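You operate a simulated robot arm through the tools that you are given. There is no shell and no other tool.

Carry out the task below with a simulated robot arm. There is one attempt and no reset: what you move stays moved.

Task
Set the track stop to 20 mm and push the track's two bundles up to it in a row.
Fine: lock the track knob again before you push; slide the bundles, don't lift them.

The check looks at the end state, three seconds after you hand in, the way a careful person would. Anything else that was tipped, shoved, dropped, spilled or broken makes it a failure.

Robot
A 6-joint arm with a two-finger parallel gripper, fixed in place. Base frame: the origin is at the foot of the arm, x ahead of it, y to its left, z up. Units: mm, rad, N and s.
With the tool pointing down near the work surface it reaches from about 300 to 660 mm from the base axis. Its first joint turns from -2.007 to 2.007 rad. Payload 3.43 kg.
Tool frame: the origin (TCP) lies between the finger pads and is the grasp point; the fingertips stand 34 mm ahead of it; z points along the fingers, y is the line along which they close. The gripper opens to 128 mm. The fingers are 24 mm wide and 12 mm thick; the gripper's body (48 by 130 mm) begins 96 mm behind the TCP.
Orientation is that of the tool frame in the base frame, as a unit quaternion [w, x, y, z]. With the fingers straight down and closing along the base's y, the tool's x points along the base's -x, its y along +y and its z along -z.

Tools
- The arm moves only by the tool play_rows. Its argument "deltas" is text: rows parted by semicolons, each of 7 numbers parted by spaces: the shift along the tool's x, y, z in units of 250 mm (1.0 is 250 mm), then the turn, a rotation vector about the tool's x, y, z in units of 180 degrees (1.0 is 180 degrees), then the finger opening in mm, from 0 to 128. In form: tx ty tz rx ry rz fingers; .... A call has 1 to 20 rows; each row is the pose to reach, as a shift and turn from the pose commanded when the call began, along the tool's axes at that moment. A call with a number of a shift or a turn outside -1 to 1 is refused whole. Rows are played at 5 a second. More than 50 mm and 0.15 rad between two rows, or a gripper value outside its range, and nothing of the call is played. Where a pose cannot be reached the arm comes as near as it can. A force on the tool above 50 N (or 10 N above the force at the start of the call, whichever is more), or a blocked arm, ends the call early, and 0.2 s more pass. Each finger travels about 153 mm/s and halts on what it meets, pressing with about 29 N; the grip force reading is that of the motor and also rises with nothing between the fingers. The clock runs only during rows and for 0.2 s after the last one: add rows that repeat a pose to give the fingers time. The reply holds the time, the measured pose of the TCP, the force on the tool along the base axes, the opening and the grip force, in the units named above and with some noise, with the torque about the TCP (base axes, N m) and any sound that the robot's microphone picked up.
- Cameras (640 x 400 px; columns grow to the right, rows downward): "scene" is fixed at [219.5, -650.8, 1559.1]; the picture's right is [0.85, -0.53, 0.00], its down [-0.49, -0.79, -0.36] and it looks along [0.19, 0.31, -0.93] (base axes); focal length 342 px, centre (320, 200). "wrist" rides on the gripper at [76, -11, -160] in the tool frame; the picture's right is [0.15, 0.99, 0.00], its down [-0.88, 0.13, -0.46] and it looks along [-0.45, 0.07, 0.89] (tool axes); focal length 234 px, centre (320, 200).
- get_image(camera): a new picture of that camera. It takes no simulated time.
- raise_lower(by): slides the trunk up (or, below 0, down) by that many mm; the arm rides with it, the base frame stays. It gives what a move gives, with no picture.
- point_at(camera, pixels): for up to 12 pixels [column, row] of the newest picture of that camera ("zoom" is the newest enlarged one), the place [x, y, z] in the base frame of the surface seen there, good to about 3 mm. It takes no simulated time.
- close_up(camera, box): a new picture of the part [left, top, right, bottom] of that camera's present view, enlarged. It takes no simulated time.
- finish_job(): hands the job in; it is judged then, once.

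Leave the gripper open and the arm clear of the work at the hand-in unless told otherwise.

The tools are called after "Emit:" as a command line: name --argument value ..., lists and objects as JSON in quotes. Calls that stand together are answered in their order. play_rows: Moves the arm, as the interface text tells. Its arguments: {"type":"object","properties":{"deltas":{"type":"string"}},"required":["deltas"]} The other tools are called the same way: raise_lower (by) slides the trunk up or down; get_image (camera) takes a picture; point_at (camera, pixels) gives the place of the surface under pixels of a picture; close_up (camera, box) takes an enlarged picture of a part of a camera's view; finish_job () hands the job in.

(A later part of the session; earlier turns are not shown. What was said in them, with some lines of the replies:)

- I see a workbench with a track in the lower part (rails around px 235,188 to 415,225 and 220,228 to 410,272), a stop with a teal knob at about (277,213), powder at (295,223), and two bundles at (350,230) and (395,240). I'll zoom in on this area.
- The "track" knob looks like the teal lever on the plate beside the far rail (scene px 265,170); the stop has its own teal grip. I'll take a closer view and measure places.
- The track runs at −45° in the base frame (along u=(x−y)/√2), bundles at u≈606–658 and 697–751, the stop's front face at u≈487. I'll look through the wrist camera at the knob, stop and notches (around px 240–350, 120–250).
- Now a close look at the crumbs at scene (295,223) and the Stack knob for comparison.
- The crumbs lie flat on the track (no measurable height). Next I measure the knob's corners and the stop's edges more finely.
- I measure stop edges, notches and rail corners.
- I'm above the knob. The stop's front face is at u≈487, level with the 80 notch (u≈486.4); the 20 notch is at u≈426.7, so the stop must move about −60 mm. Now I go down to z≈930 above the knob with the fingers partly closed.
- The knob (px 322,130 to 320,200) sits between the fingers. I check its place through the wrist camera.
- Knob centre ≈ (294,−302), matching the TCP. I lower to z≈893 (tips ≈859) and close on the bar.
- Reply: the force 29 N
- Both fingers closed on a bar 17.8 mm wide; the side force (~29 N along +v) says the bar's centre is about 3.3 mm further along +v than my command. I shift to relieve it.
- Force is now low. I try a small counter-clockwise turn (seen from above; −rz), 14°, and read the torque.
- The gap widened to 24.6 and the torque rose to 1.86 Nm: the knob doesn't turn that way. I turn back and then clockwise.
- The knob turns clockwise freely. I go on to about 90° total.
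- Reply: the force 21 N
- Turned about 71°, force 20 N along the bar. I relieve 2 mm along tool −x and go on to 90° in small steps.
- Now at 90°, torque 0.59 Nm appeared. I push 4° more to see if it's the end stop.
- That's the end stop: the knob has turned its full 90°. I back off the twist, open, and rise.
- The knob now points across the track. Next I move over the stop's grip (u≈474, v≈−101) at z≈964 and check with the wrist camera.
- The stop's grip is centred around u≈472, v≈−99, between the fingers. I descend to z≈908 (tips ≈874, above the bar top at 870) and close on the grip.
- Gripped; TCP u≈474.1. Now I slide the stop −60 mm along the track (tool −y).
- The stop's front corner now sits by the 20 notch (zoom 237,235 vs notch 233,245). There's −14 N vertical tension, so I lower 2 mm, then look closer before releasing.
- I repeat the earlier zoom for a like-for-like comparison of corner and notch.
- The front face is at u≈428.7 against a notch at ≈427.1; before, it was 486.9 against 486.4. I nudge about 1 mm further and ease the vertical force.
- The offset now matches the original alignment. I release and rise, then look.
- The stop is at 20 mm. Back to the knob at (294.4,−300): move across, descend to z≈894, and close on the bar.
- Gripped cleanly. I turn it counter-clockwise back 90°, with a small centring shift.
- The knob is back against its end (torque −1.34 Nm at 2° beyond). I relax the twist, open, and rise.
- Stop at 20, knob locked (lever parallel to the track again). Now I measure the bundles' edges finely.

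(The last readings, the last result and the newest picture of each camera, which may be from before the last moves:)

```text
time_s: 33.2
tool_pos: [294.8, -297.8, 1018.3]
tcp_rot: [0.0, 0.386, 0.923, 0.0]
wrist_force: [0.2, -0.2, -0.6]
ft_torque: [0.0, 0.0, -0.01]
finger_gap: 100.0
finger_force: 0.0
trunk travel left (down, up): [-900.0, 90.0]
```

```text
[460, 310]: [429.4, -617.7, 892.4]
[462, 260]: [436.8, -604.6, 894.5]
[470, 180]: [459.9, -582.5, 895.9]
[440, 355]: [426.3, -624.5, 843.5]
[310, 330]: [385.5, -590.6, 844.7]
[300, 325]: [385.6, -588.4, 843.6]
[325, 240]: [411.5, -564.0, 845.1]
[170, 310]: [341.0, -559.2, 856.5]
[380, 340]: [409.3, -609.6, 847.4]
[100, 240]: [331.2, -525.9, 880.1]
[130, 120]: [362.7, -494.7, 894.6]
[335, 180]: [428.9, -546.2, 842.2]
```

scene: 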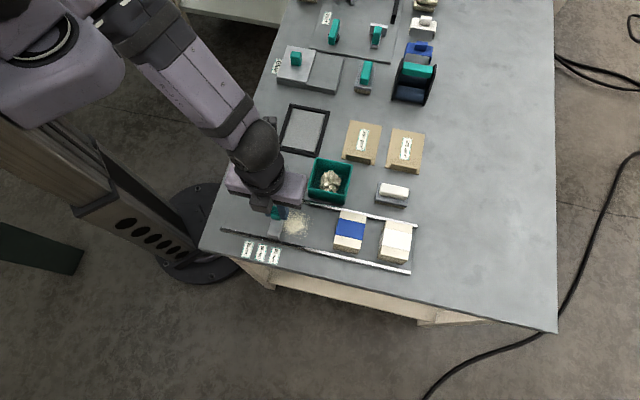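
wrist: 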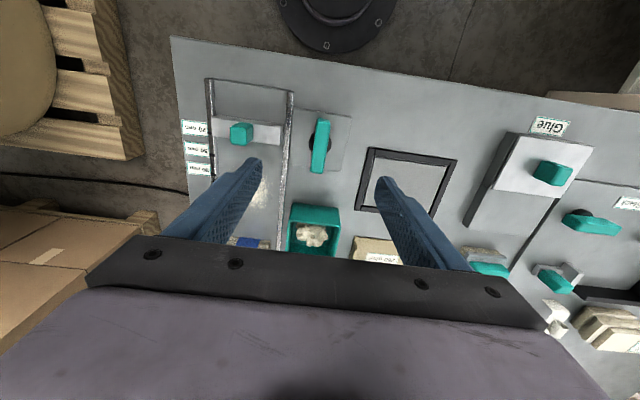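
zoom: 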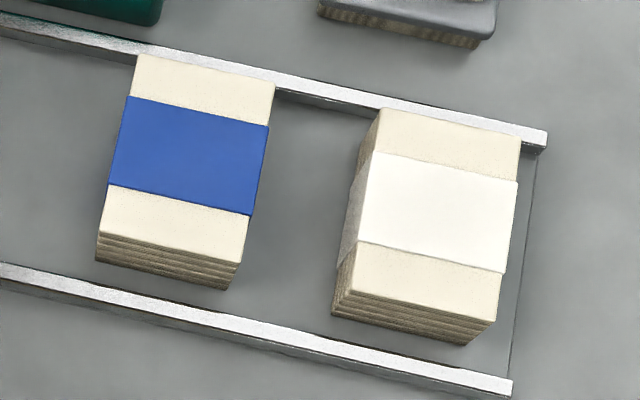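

Bundles are about 56×76×50 mm; white spans u≈696–753, v centre ≈ −102. It lies past the straight-down reach, so I'll tilt the tool 30° outward and grip it by its sides, then slide it toward the blue one, pushing both. First I move to above u≈600 while tilting.

Emit:
play_rows --deltas "-0.09 -0.05 0 0 -0.021 0 110; -0.18 -0.1 0 0 -0.042 0 110; -0.27 -0.15 0 0 -0.063 0 110; -0.36 -0.2 0 0 -0.084 0 110; -0.45 -0.25 0 0 -0.105 0 110; -0.54 -0.3 0 0 -0.126 0 110; -0.63 -0.35 0 0 -0.147 0 110; -0.724 -0.396 0 0 -0.1667 0 110; -0.724 -0.396 0 0 -0.1667 0 110"

Emit:
get_image --camera "wrist"

Emit:
get_image --camera "scene"

```text
time_s: 35.2
tool_pos: [350.4, -495.5, 1018.4]
tcp_rot: [0.24, 0.371, 0.891, -0.1]
wrist_force: [0.2, 0.7, -0.3]
ft_torque: [0.02, -0.03, -0.01]
finger_gap: 110.0
finger_force: 0.0
trunk travel left (down, up): [-900.0, 90.0]
```

```text
taken
```

wrist: 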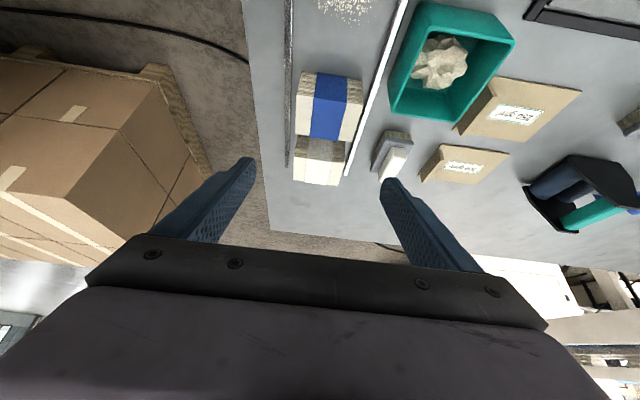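

```text
taken
```

scene: 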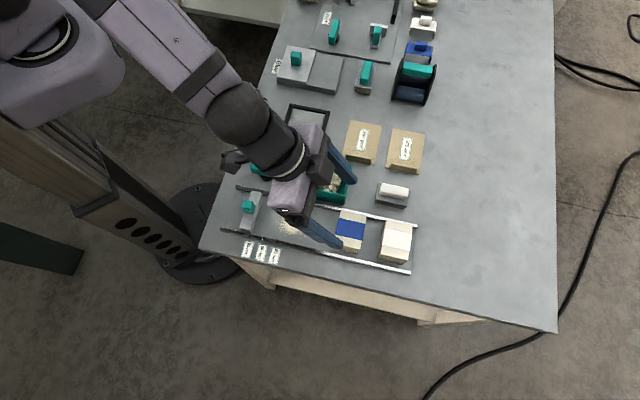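

Reach is fine so far. I continue out to u≈722, z≈945 above the white bundle.

Emit:
play_rows --deltas "-0.047 0.001 0.0835 0 0 0 105; -0.0945 0.002 0.167 0 0 0 100; -0.142 0.003 0.25 0 0 0 100; -0.189 0.004 0.334 0 0 0 100; -0.236 0.005 0.417 0 0 0 100; -0.2836 0.0064 0.5009 0 0 0 100; -0.2836 0.0064 0.5009 0 0 0 100"

Emit:
get_image --camera "wrist"

Emit:
get_image --camera "scene"

```text
time_s: 36.8
tool_pos: [441.2, -582.1, 946.5]
tcp_rot: [0.239, 0.371, 0.892, -0.1]
wrist_force: [0.3, 0.0, -0.1]
ft_torque: [-0.02, 0.0, -0.03]
finger_gap: 100.1
finger_force: 0.1
trunk travel left (down, up): [-900.0, 90.0]
```

```text
taken
```

wrist: 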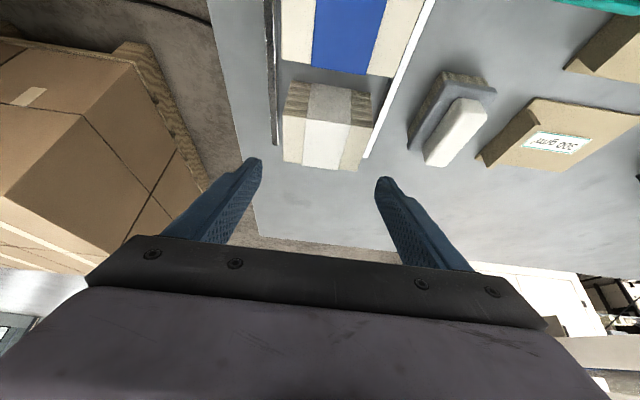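

```text
taken
```

scene: 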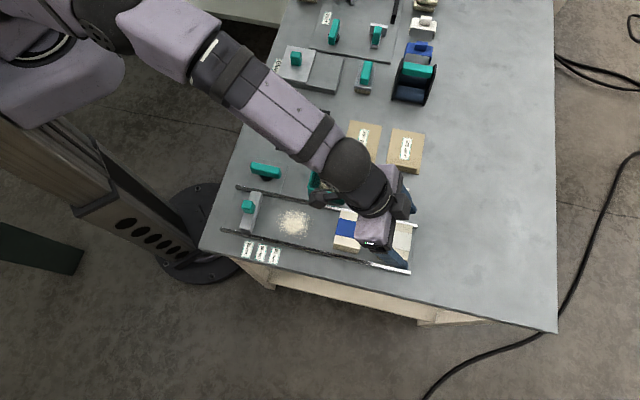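

Reached u≈723.6, v≈−99.6. I measure the white bundle's sides in this view (px 283–370, 85–170).

Emit:
close_up --camera "wrist" --box '[230, 60, 410, 190]'

Emit:
point_at --camera "wrist" --pixels '[[286, 118], [285, 140], [285, 158], [372, 125], [368, 145], [362, 167], [325, 165], [328, 124], [328, 140], [368, 155], [275, 140], [378, 140]]'

```text
3.08 times, centred on (320, 125) of wrist
```

zoom: 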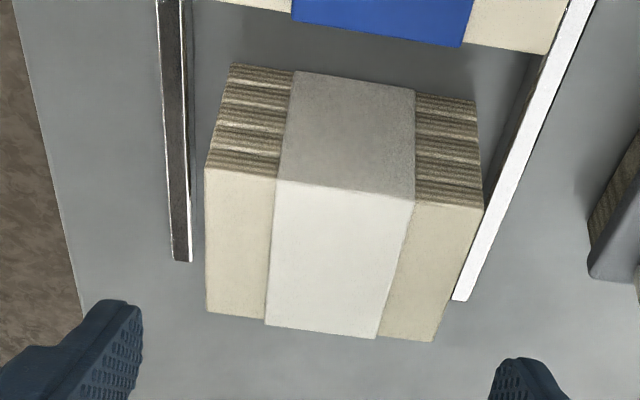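

```text
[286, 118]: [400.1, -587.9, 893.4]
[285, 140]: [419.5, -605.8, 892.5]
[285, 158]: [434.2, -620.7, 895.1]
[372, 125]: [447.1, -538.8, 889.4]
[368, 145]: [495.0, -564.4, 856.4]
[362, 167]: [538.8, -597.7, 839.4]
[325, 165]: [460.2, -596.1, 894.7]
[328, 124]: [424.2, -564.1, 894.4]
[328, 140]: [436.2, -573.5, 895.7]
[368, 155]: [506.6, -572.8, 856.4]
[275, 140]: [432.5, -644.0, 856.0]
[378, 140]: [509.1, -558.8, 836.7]
```

The bundle's sides are at v≈−133 and −65, centred on the TCP. I lower straight down to z≈897 (lowest tip corner ≈862, above the rail at 856) and close gently.

Emit:
play_rows --deltas "0.033 0 0.057 0 0 0 100; 0.066 0 0.114 0 0 0 100; 0.099 0 0.1715 0 0 0 100; 0.099 0 0.1715 0 0 0 100"

Emit:
close_up --camera "wrist" --box '[200, 50, 440, 230]'

```text
time_s: 37.8
tool_pos: [440.0, -583.2, 895.8]
tcp_rot: [0.239, 0.371, 0.892, -0.1]
wrist_force: [-0.6, -0.4, -0.4]
ft_torque: [-0.03, 0.01, -0.02]
finger_gap: 100.2
finger_force: 0.0
trunk travel left (down, up): [-900.0, 90.0]
```

```text
2.22 times, centred on (320, 140) of wrist
```

zoom: 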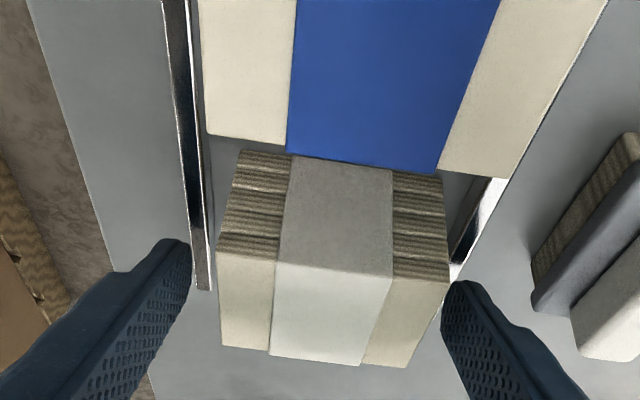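

v is −101.3 now, so I shift +2.3 mm and close.

Emit:
play_rows --deltas "0 0.009 0 0 0 0 100; 0 0.009 0 0 0 0 90; 0 0.009 0 0 0 0 82; 0 0.009 0 0 0 0 76; 0 0.009 0 0 0 0 72; 0 0.009 0 0 0 0 68; 0 0.009 0 0 0 0 64; 0 0.009 0 0 0 0 60; 0 0.009 0 0 0 0 60"

Emit:
close_up --camera "wrist" --box '[200, 50, 440, 230]'

```text
time_s: 39.8
tool_pos: [441.3, -581.2, 895.1]
tcp_rot: [0.239, 0.372, 0.892, -0.1]
wrist_force: [0.1, 1.6, 1.1]
ft_torque: [0.01, -0.08, 0.01]
finger_gap: 74.0
finger_force: 28.5
trunk travel left (down, up): [-900.0, 90.0]
```

```text
2.22 times, centred on (320, 140) of wrist
```

zoom: 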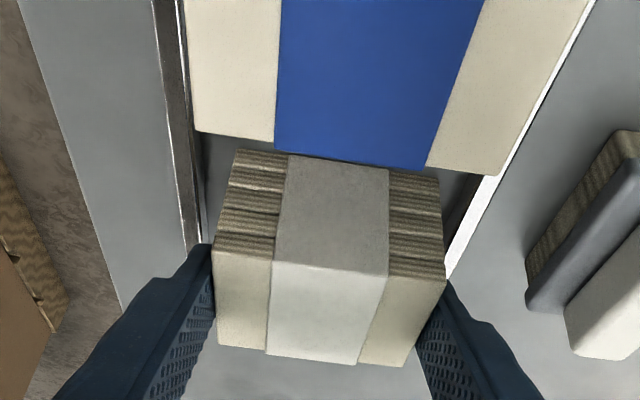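

Gripped (gap 74, 28.5 N), no side force. I slide 30 mm toward the blue bundle, keeping height constant.

Emit:
play_rows --deltas "0.0208 0 -0.012 0 0 0 60; 0.0485 0 -0.028 0 0 0 60; 0.0762 0 -0.044 0 0 0 60; 0.1039 0 -0.06 0 0 0 60; 0.1039 0 -0.06 0 0 0 60"

Emit:
close_up --camera "wrist" --box '[200, 50, 440, 230]'

Emit:
close_up --camera "scene" --box '[320, 190, 430, 280]'

```text
time_s: 41.0
tool_pos: [420.0, -559.4, 895.4]
tcp_rot: [0.238, 0.371, 0.892, -0.099]
wrist_force: [0.1, 0.8, 0.2]
ft_torque: [0.0, 0.0, -0.02]
finger_gap: 74.1
finger_force: 29.0
trunk travel left (down, up): [-900.0, 90.0]
```

```text
2.22 times, centred on (320, 140) of wrist
```

zoom: 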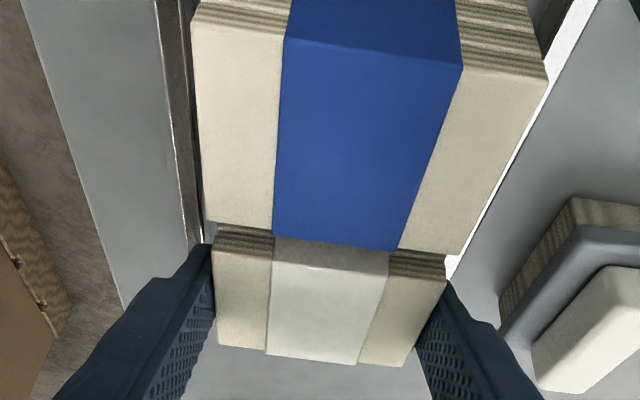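

```text
4.44 times, centred on (375, 235) of scene
```

zoom: 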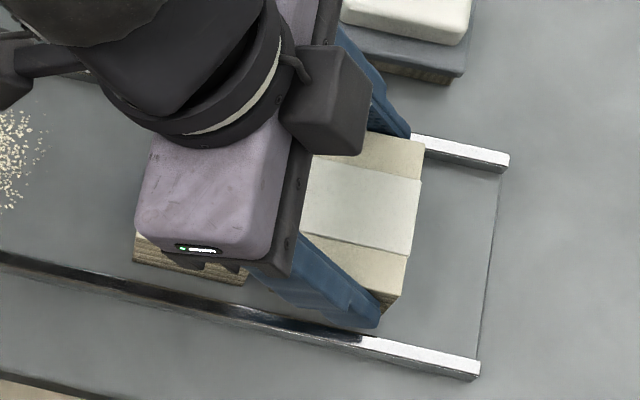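

It slid 30 mm cleanly. I go on, contacting the blue bundle and pushing both, another 60 mm.

Emit:
play_rows --deltas "0.0139 0 -0.008 0 0 0 60; 0.0277 0 -0.016 0 0 0 60; 0.0416 0 -0.024 0 0 0 60; 0.0624 0 -0.036 0 0 0 60; 0.0831 0 -0.048 0 0 0 60; 0.1039 0 -0.06 0 0 0 60; 0.1247 0 -0.072 0 0 0 60; 0.1455 0 -0.084 0 0 0 60; 0.1663 0 -0.096 0 0 0 60; 0.1871 0 -0.108 0 0 0 60; 0.2078 0 -0.12 0 0 0 60; 0.2078 0 -0.12 0 0 0 60"

Emit:
close_up --camera "wrist" --box '[200, 50, 440, 230]'

Emit:
close_up --camera "scene" --box '[220, 170, 420, 280]'

```text
time_s: 43.6
tool_pos: [379.5, -517.3, 896.4]
tcp_rot: [0.24, 0.371, 0.892, -0.099]
wrist_force: [0.2, -0.5, -0.7]
ft_torque: [0.0, 0.01, 0.01]
finger_gap: 74.0
finger_force: 29.2
trunk travel left (down, up): [-900.0, 90.0]
```

```text
2.22 times, centred on (320, 140) of wrist
```

zoom: 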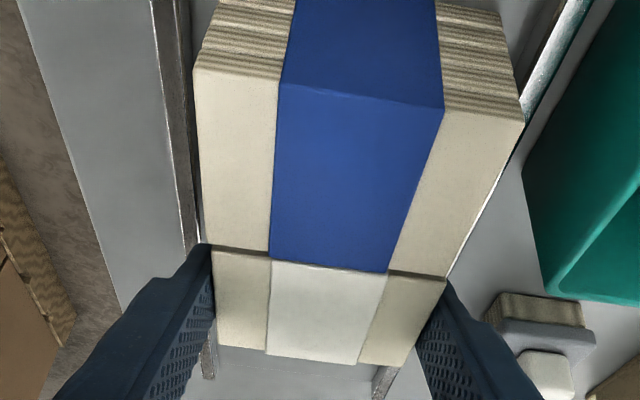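

```text
3.20 times, centred on (320, 225) of scene
```

zoom: 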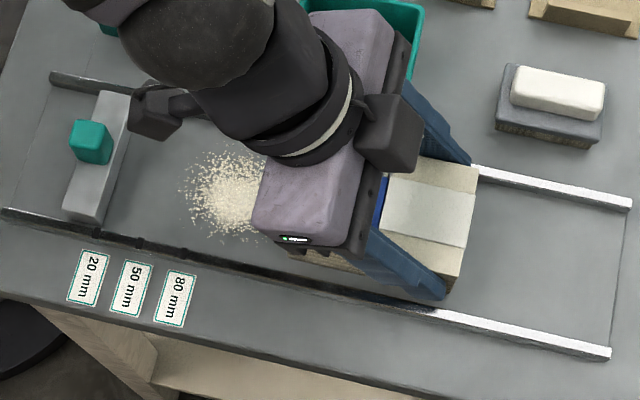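

Both bundles are moving together (blue face contact line at zoom row ~260). No force issues. I push on another 100 mm, with a 1 mm downward trim for the small z drift.

Emit:
play_rows --deltas "0.0277 0 -0.0145 0 0 0 60; 0.0554 0 -0.0285 0 0 0 60; 0.0851 0 -0.0445 0 0 0 60; 0.1128 0 -0.0605 0 0 0 60; 0.1406 0 -0.0765 0 0 0 60; 0.1683 0 -0.0925 0 0 0 60; 0.196 0 -0.1085 0 0 0 60; 0.2237 0 -0.1245 0 0 0 60; 0.2514 0 -0.1405 0 0 0 60; 0.2791 0 -0.1565 0 0 0 60; 0.3068 0 -0.1725 0 0 0 60; 0.3276 0 -0.1845 0 0 0 60; 0.3484 0 -0.1965 0 0 0 60; 0.3484 0 -0.1965 0 0 0 60"

Emit:
close_up --camera "wrist" --box '[200, 50, 440, 230]'

Emit:
close_up --camera "scene" --box '[220, 170, 420, 280]'

```text
time_s: 46.6
tool_pos: [308.8, -446.3, 895.4]
tcp_rot: [0.24, 0.371, 0.892, -0.1]
wrist_force: [2.9, -1.5, 8.5]
ft_torque: [-0.11, -0.15, 0.03]
finger_gap: 74.1
finger_force: 28.8
trunk travel left (down, up): [-900.0, 90.0]
```

```text
2.22 times, centred on (320, 140) of wrist
```

zoom: 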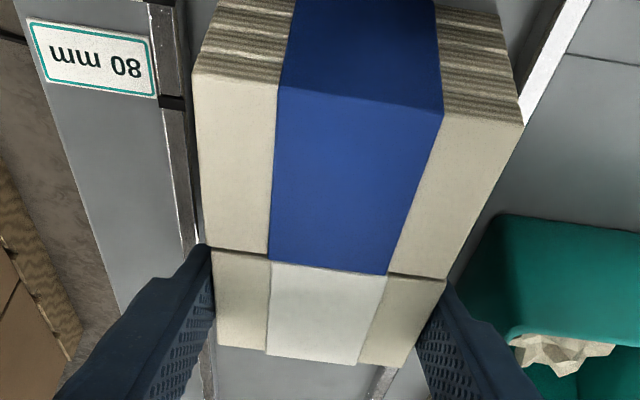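

```text
3.20 times, centred on (320, 225) of scene
```

zoom: 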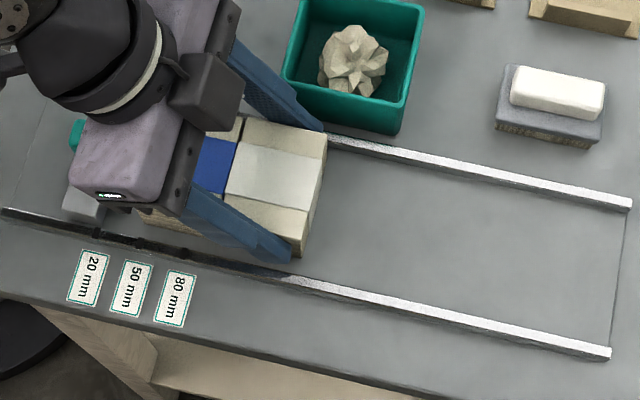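

At u≈534. I move 18 mm more, slower, then check the force.

Emit:
play_rows --deltas "0.0139 0 -0.0085 0 0 0 60; 0.0277 0 -0.0165 0 0 0 60; 0.0416 0 -0.0245 0 0 0 60; 0.052 0 -0.0305 0 0 0 60; 0.0624 0 -0.0365 0 0 0 60; 0.0624 0 -0.0365 0 0 0 60"

Emit:
close_up --camera "wrist" --box '[200, 20, 440, 200]'

```text
time_s: 48.0
tool_pos: [295.3, -433.6, 894.3]
tcp_rot: [0.239, 0.371, 0.892, -0.099]
wrist_force: [2.5, -1.9, 7.2]
ft_torque: [-0.11, -0.12, -0.02]
finger_gap: 74.3
finger_force: 29.0
trunk travel left (down, up): [-900.0, 90.0]
```

```text
2.22 times, centred on (320, 110) of wrist
```

zoom: 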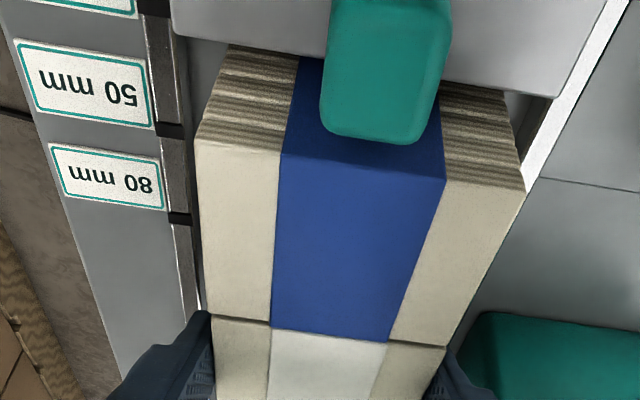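

Close to the stop now. I creep in 1 mm steps, 6 mm.

Emit:
play_rows --deltas "0.0035 0 -0.002 0 0 0 60; 0.0069 0 -0.004 0 0 0 60; 0.0104 0 -0.006 0 0 0 60; 0.0139 0 -0.008 0 0 0 60; 0.0173 0 -0.01 0 0 0 60; 0.0208 0 -0.012 0 0 0 60"

Emit:
close_up --camera "wrist" --box '[200, 20, 440, 200]'

```text
time_s: 49.4
tool_pos: [291.7, -430.1, 896.0]
tcp_rot: [0.239, 0.372, 0.892, -0.1]
wrist_force: [3.9, -1.9, 8.2]
ft_torque: [0.04, -0.08, -0.05]
finger_gap: 73.9
finger_force: 29.2
trunk travel left (down, up): [-900.0, 90.0]
```

```text
2.22 times, centred on (320, 110) of wrist
```

zoom: 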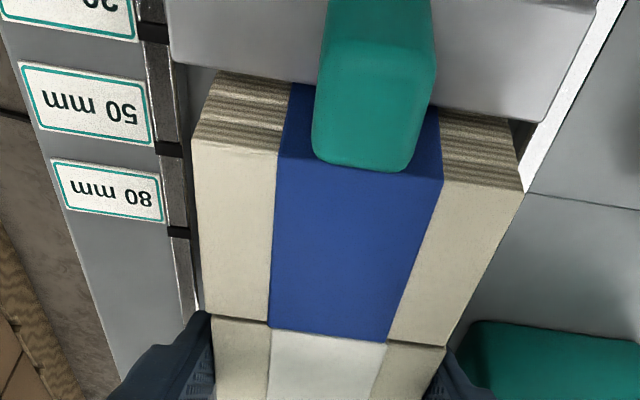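

No contact force yet along the track. Continue creeping.

Emit:
play_rows --deltas "0.0035 0 -0.002 0 0 0 60; 0.0069 0 -0.004 0 0 0 60; 0.0104 0 -0.006 0 0 0 60; 0.0139 0 -0.008 0 0 0 60; 0.0139 0 -0.008 0 0 0 60"

Emit:
close_up --camera "wrist" --box '[200, 20, 440, 200]'

Emit:
close_up --camera "scene" --box '[220, 180, 320, 260]'

```text
time_s: 50.6
tool_pos: [289.8, -428.2, 896.0]
tcp_rot: [0.239, 0.37, 0.892, -0.099]
wrist_force: [9.1, -6.9, 5.3]
ft_torque: [-0.1, -0.21, 0.14]
finger_gap: 74.1
finger_force: 28.9
trunk travel left (down, up): [-900.0, 90.0]
```

```text
2.22 times, centred on (320, 110) of wrist
```

zoom: 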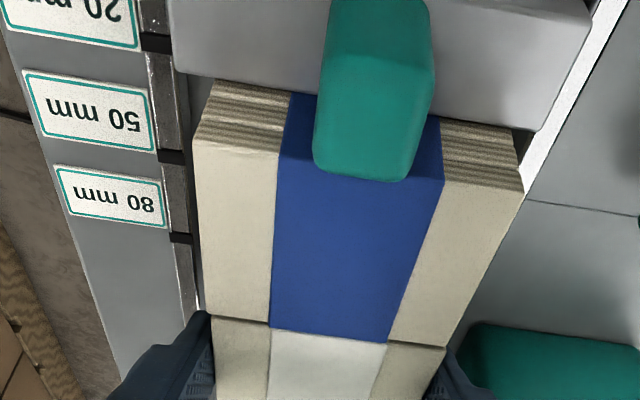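

```text
5.00 times, centred on (270, 220) of scene
```

zoom: 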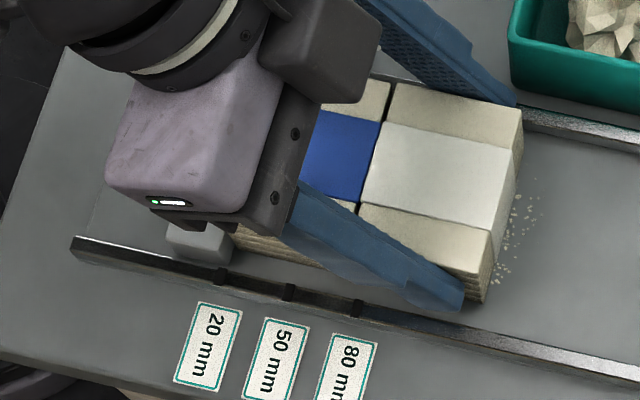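

Force along the track rose to ~11 N: contact. I add 1 mm to seat both, then see.

Emit:
play_rows --deltas "0.0035 0 -0.002 0 0 0 60; 0.0052 0 -0.003 0 0 0 60; 0.0052 0 -0.003 0 0 0 60"

```text
time_s: 51.4
tool_pos: [288.8, -427.8, 896.0]
tcp_rot: [0.241, 0.37, 0.892, -0.1]
wrist_force: [12.9, -9.7, 3.7]
ft_torque: [-0.17, -0.3, 0.06]
finger_gap: 74.2
finger_force: 28.8
trunk travel left (down, up): [-900.0, 90.0]
```

16 N: seated against the stop. I open the fingers and rise straight up.

Emit:
play_rows --deltas "0 0 0 0 0 0 76; 0 0 0 0 0 0 80; 0 0 0 0 0 0 88; 0 0 0 0 0 0 94; -0.02 0 -0.0346 0 0 0 94; -0.06 0 -0.104 0 0 0 94; -0.1 0 -0.1732 0 0 0 94; -0.16 0 -0.277 0 0 0 94; -0.2 0 -0.3464 0 0 0 94; -0.2 0 -0.3464 0 0 0 94"

Emit:
get_image --camera "wrist"

Emit:
get_image --camera "scene"

```text
time_s: 53.6
tool_pos: [286.4, -427.6, 995.3]
tcp_rot: [0.239, 0.371, 0.892, -0.1]
wrist_force: [0.8, 0.6, 0.2]
ft_torque: [-0.03, 0.03, -0.02]
finger_gap: 94.0
finger_force: 0.1
trunk travel left (down, up): [-900.0, 90.0]
```

```text
taken
```

wrist: 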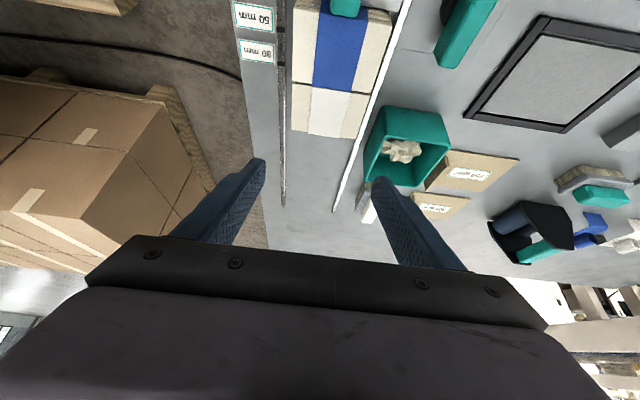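

```text
taken
```

scene: 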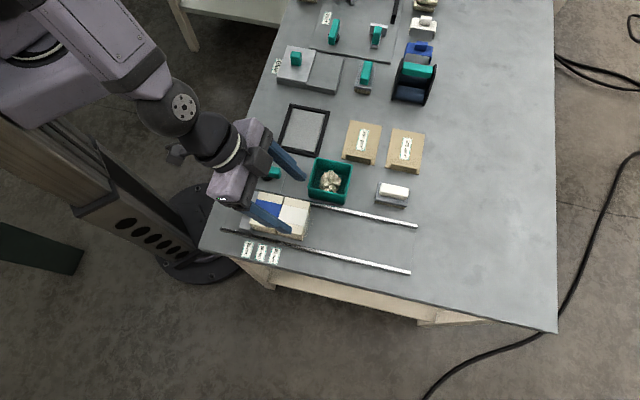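

Released. I rise and move the arm back clear, undoing the tilt, to view the result.

Emit:
play_rows --deltas "-0.06 0 -0.104 0 0 0 94; -0.12 0 -0.208 0 0.015 0 94; -0.1 -0.02 -0.31 0 0.035 0 100; -0.04 -0.04 -0.4 0 0.056 0 110; 0.03 -0.06 -0.49 0 0.08 0 120; 0.1 -0.08 -0.57 0 0.1 0 128; 0.17 -0.1 -0.64 0 0.12 0 128; 0.23 -0.11 -0.7 0 0.145 0 128; 0.288 -0.123 -0.753 0 0.1667 0 128; 0.288 -0.123 -0.753 0 0.1667 0 128"

Emit:
get_image --camera "scene"

Emit:
close_up --camera "scene" --box '[220, 180, 330, 260]'

Emit:
close_up --camera "wrist" --box '[180, 60, 440, 240]'

```text
time_s: 55.8
tool_pos: [154.0, -334.0, 1121.6]
tcp_rot: [-0.001, 0.385, 0.923, 0.0]
wrist_force: [0.4, 0.9, -0.7]
ft_torque: [0.0, 0.04, 0.01]
finger_gap: 128.1
finger_force: 0.0
trunk travel left (down, up): [-900.0, 90.0]
```

```text
taken
```

scene: 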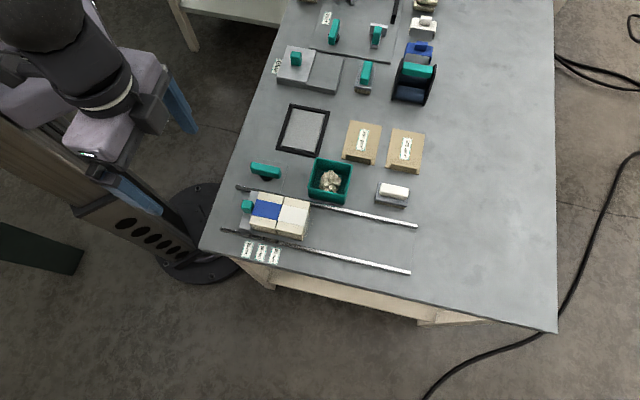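

```text
5.00 times, centred on (275, 220) of scene
```

zoom: 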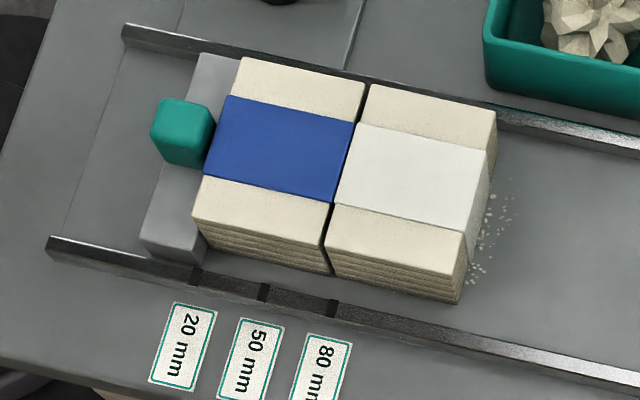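

```text
2.22 times, centred on (310, 150) of wrist
```

zoom: 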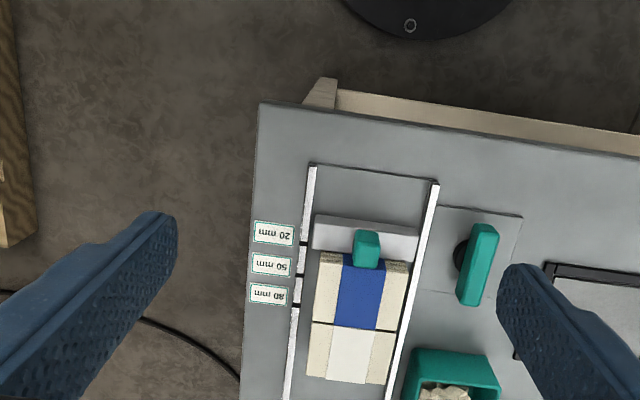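

Both bundles stand in a row against the stop. To check the seating from above, I bring the camera over the stop/blue joint (TCP u≈503, z≈1000, well clear).

Emit:
play_rows --deltas "-0.105 0.018 0.05 0 0 0 100; -0.21 0.036 0.1 0 0 0 80; -0.315 0.054 0.18 0 0 0 60; -0.42 0.072 0.28 0 0 0 40; -0.525 0.09 0.38 0 0 0 20; -0.632 0.108 0.48 0 0 0 0; -0.632 0.108 0.48 0 0 0 0"

Emit:
get_image --camera "wrist"

Emit:
close_up --camera "wrist" --box '[220, 40, 400, 180]'

```text
time_s: 57.4
tool_pos: [286.8, -428.1, 1004.2]
tcp_rot: [0.001, 0.384, 0.924, -0.001]
wrist_force: [-0.4, 0.9, -0.7]
ft_torque: [0.0, 0.0, -0.01]
finger_gap: 0.0
finger_force: 28.7
trunk travel left (down, up): [-900.0, 90.0]
```

```text
taken
```

wrist: 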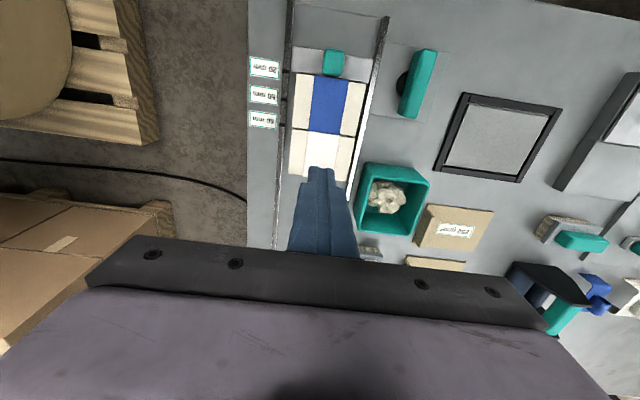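

```text
2.86 times, centred on (310, 110) of wrist
```

zoom: 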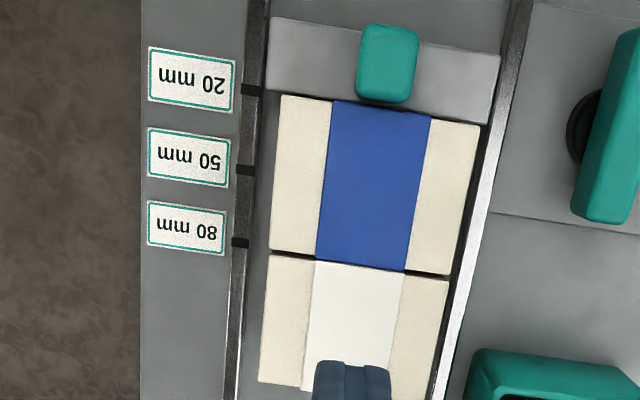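

The stop's front face lines up with the 20 notch and the bundles are parallel and in line. A tighter zoom on the stop/blue joint and the blue/white joint.

Emit:
close_up --camera "wrist" --box '[280, 40, 380, 100]'

Emit:
close_up --camera "wrist" --box '[280, 100, 380, 160]'

```text
6.40 times, centred on (330, 70) of wrist
```

zoom: 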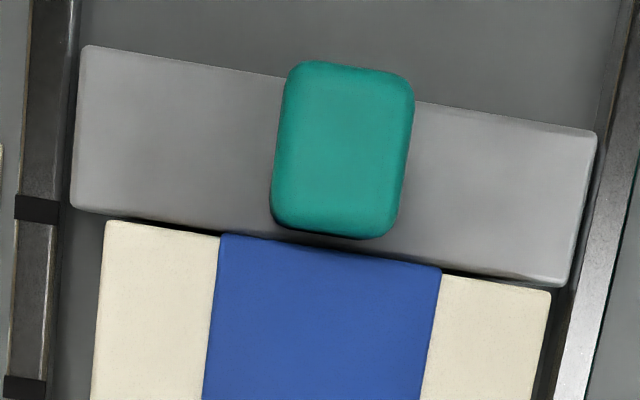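

```text
6.40 times, centred on (330, 130) of wrist
```

zoom: 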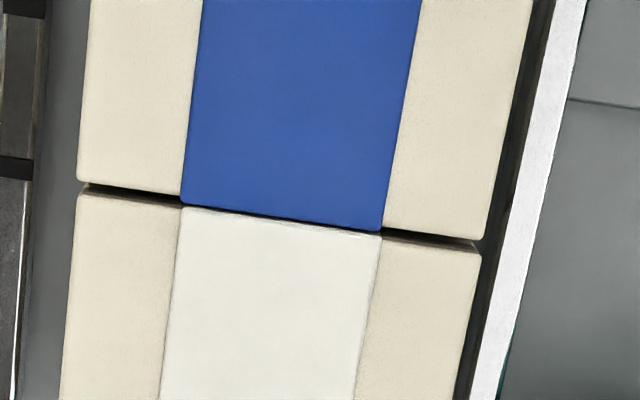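

The bands touch each other and the stop; the stop edge is level with the 20 notch. I withdraw the arm up and away and open the gripper.

Emit:
play_rows --deltas "0.04 0 -0.1 0 0 0 0; 0.1 -0.018 -0.2 0 0 0 0; 0.2 -0.036 -0.3 0 0 0 20; 0.3 -0.054 -0.4 0 0 0 50; 0.42 -0.072 -0.48 0 0 0 80; 0.525 -0.09 -0.48 0 0 0 110; 0.632 -0.108 -0.48 0 0 0 128; 0.632 -0.108 -0.48 0 0 0 128; 0.632 -0.108 -0.48 0 0 0 128"

Emit:
get_image --camera "scene"

Emit:
close_up --camera "scene" --box '[210, 150, 430, 288]'

```text
time_s: 59.4
tool_pos: [154.4, -334.9, 1121.1]
tcp_rot: [0.0, 0.385, 0.923, -0.001]
wrist_force: [0.4, -1.1, 0.5]
ft_torque: [-0.01, -0.02, 0.02]
finger_gap: 127.9
finger_force: 0.0
trunk travel left (down, up): [-900.0, 90.0]
```

```text
taken
```

scene: 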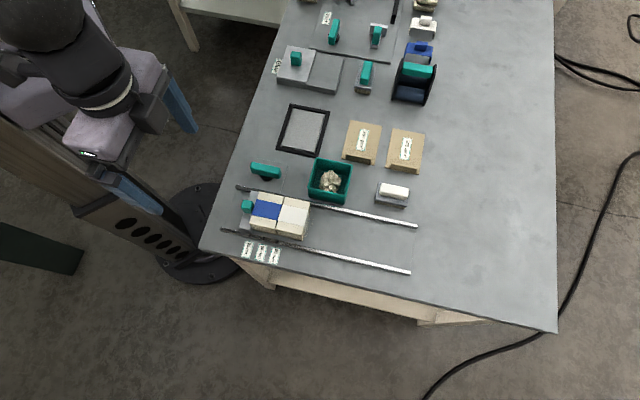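

```text
2.90 times, centred on (320, 219) of scene
```

zoom: 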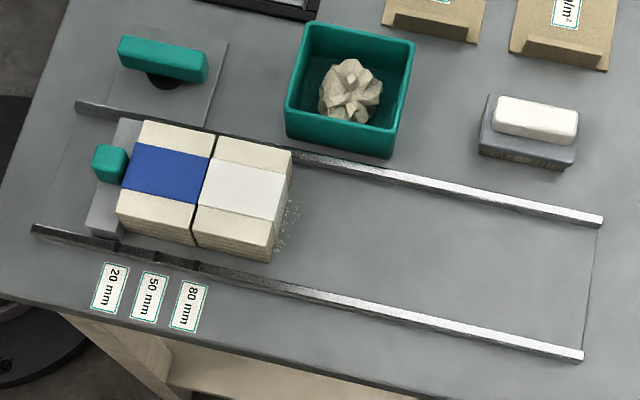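

The stop is at 20 mm, the knob is locked in its original position, both bundles sit in a row against the stop, and everything else is where it was. The arm is clear and the gripper is open, so I'm handing in.

Emit:
finish_job

```text
The job is handed in.
```

I set the track stop to 20 mm and pushed both bundles up to it in a row, blue first and then white. I've handed the job in, but the result of the check hasn't come back.

- **Stop:** its front edge lines up with the 20 mm notch to within about 1 mm, judging from the camera views.
- **Knob:** I turned it 90° to unlock it. After moving the stop I turned it back against its end stop, before pushing anything.
- **Bundles:** I held the white one by its sides and slid it along the track, pushing the blue one ahead of it. Neither was intentionally lifted. Their bands touch each other and the stop, so the paper edges show a small gap.
- **Crumbs:** there were crumbs on the track in front of the stop. I left them, so the bundles now sit on top of most of them.

Nothing else on the bench was touched, and the arm is clear with the gripper open.
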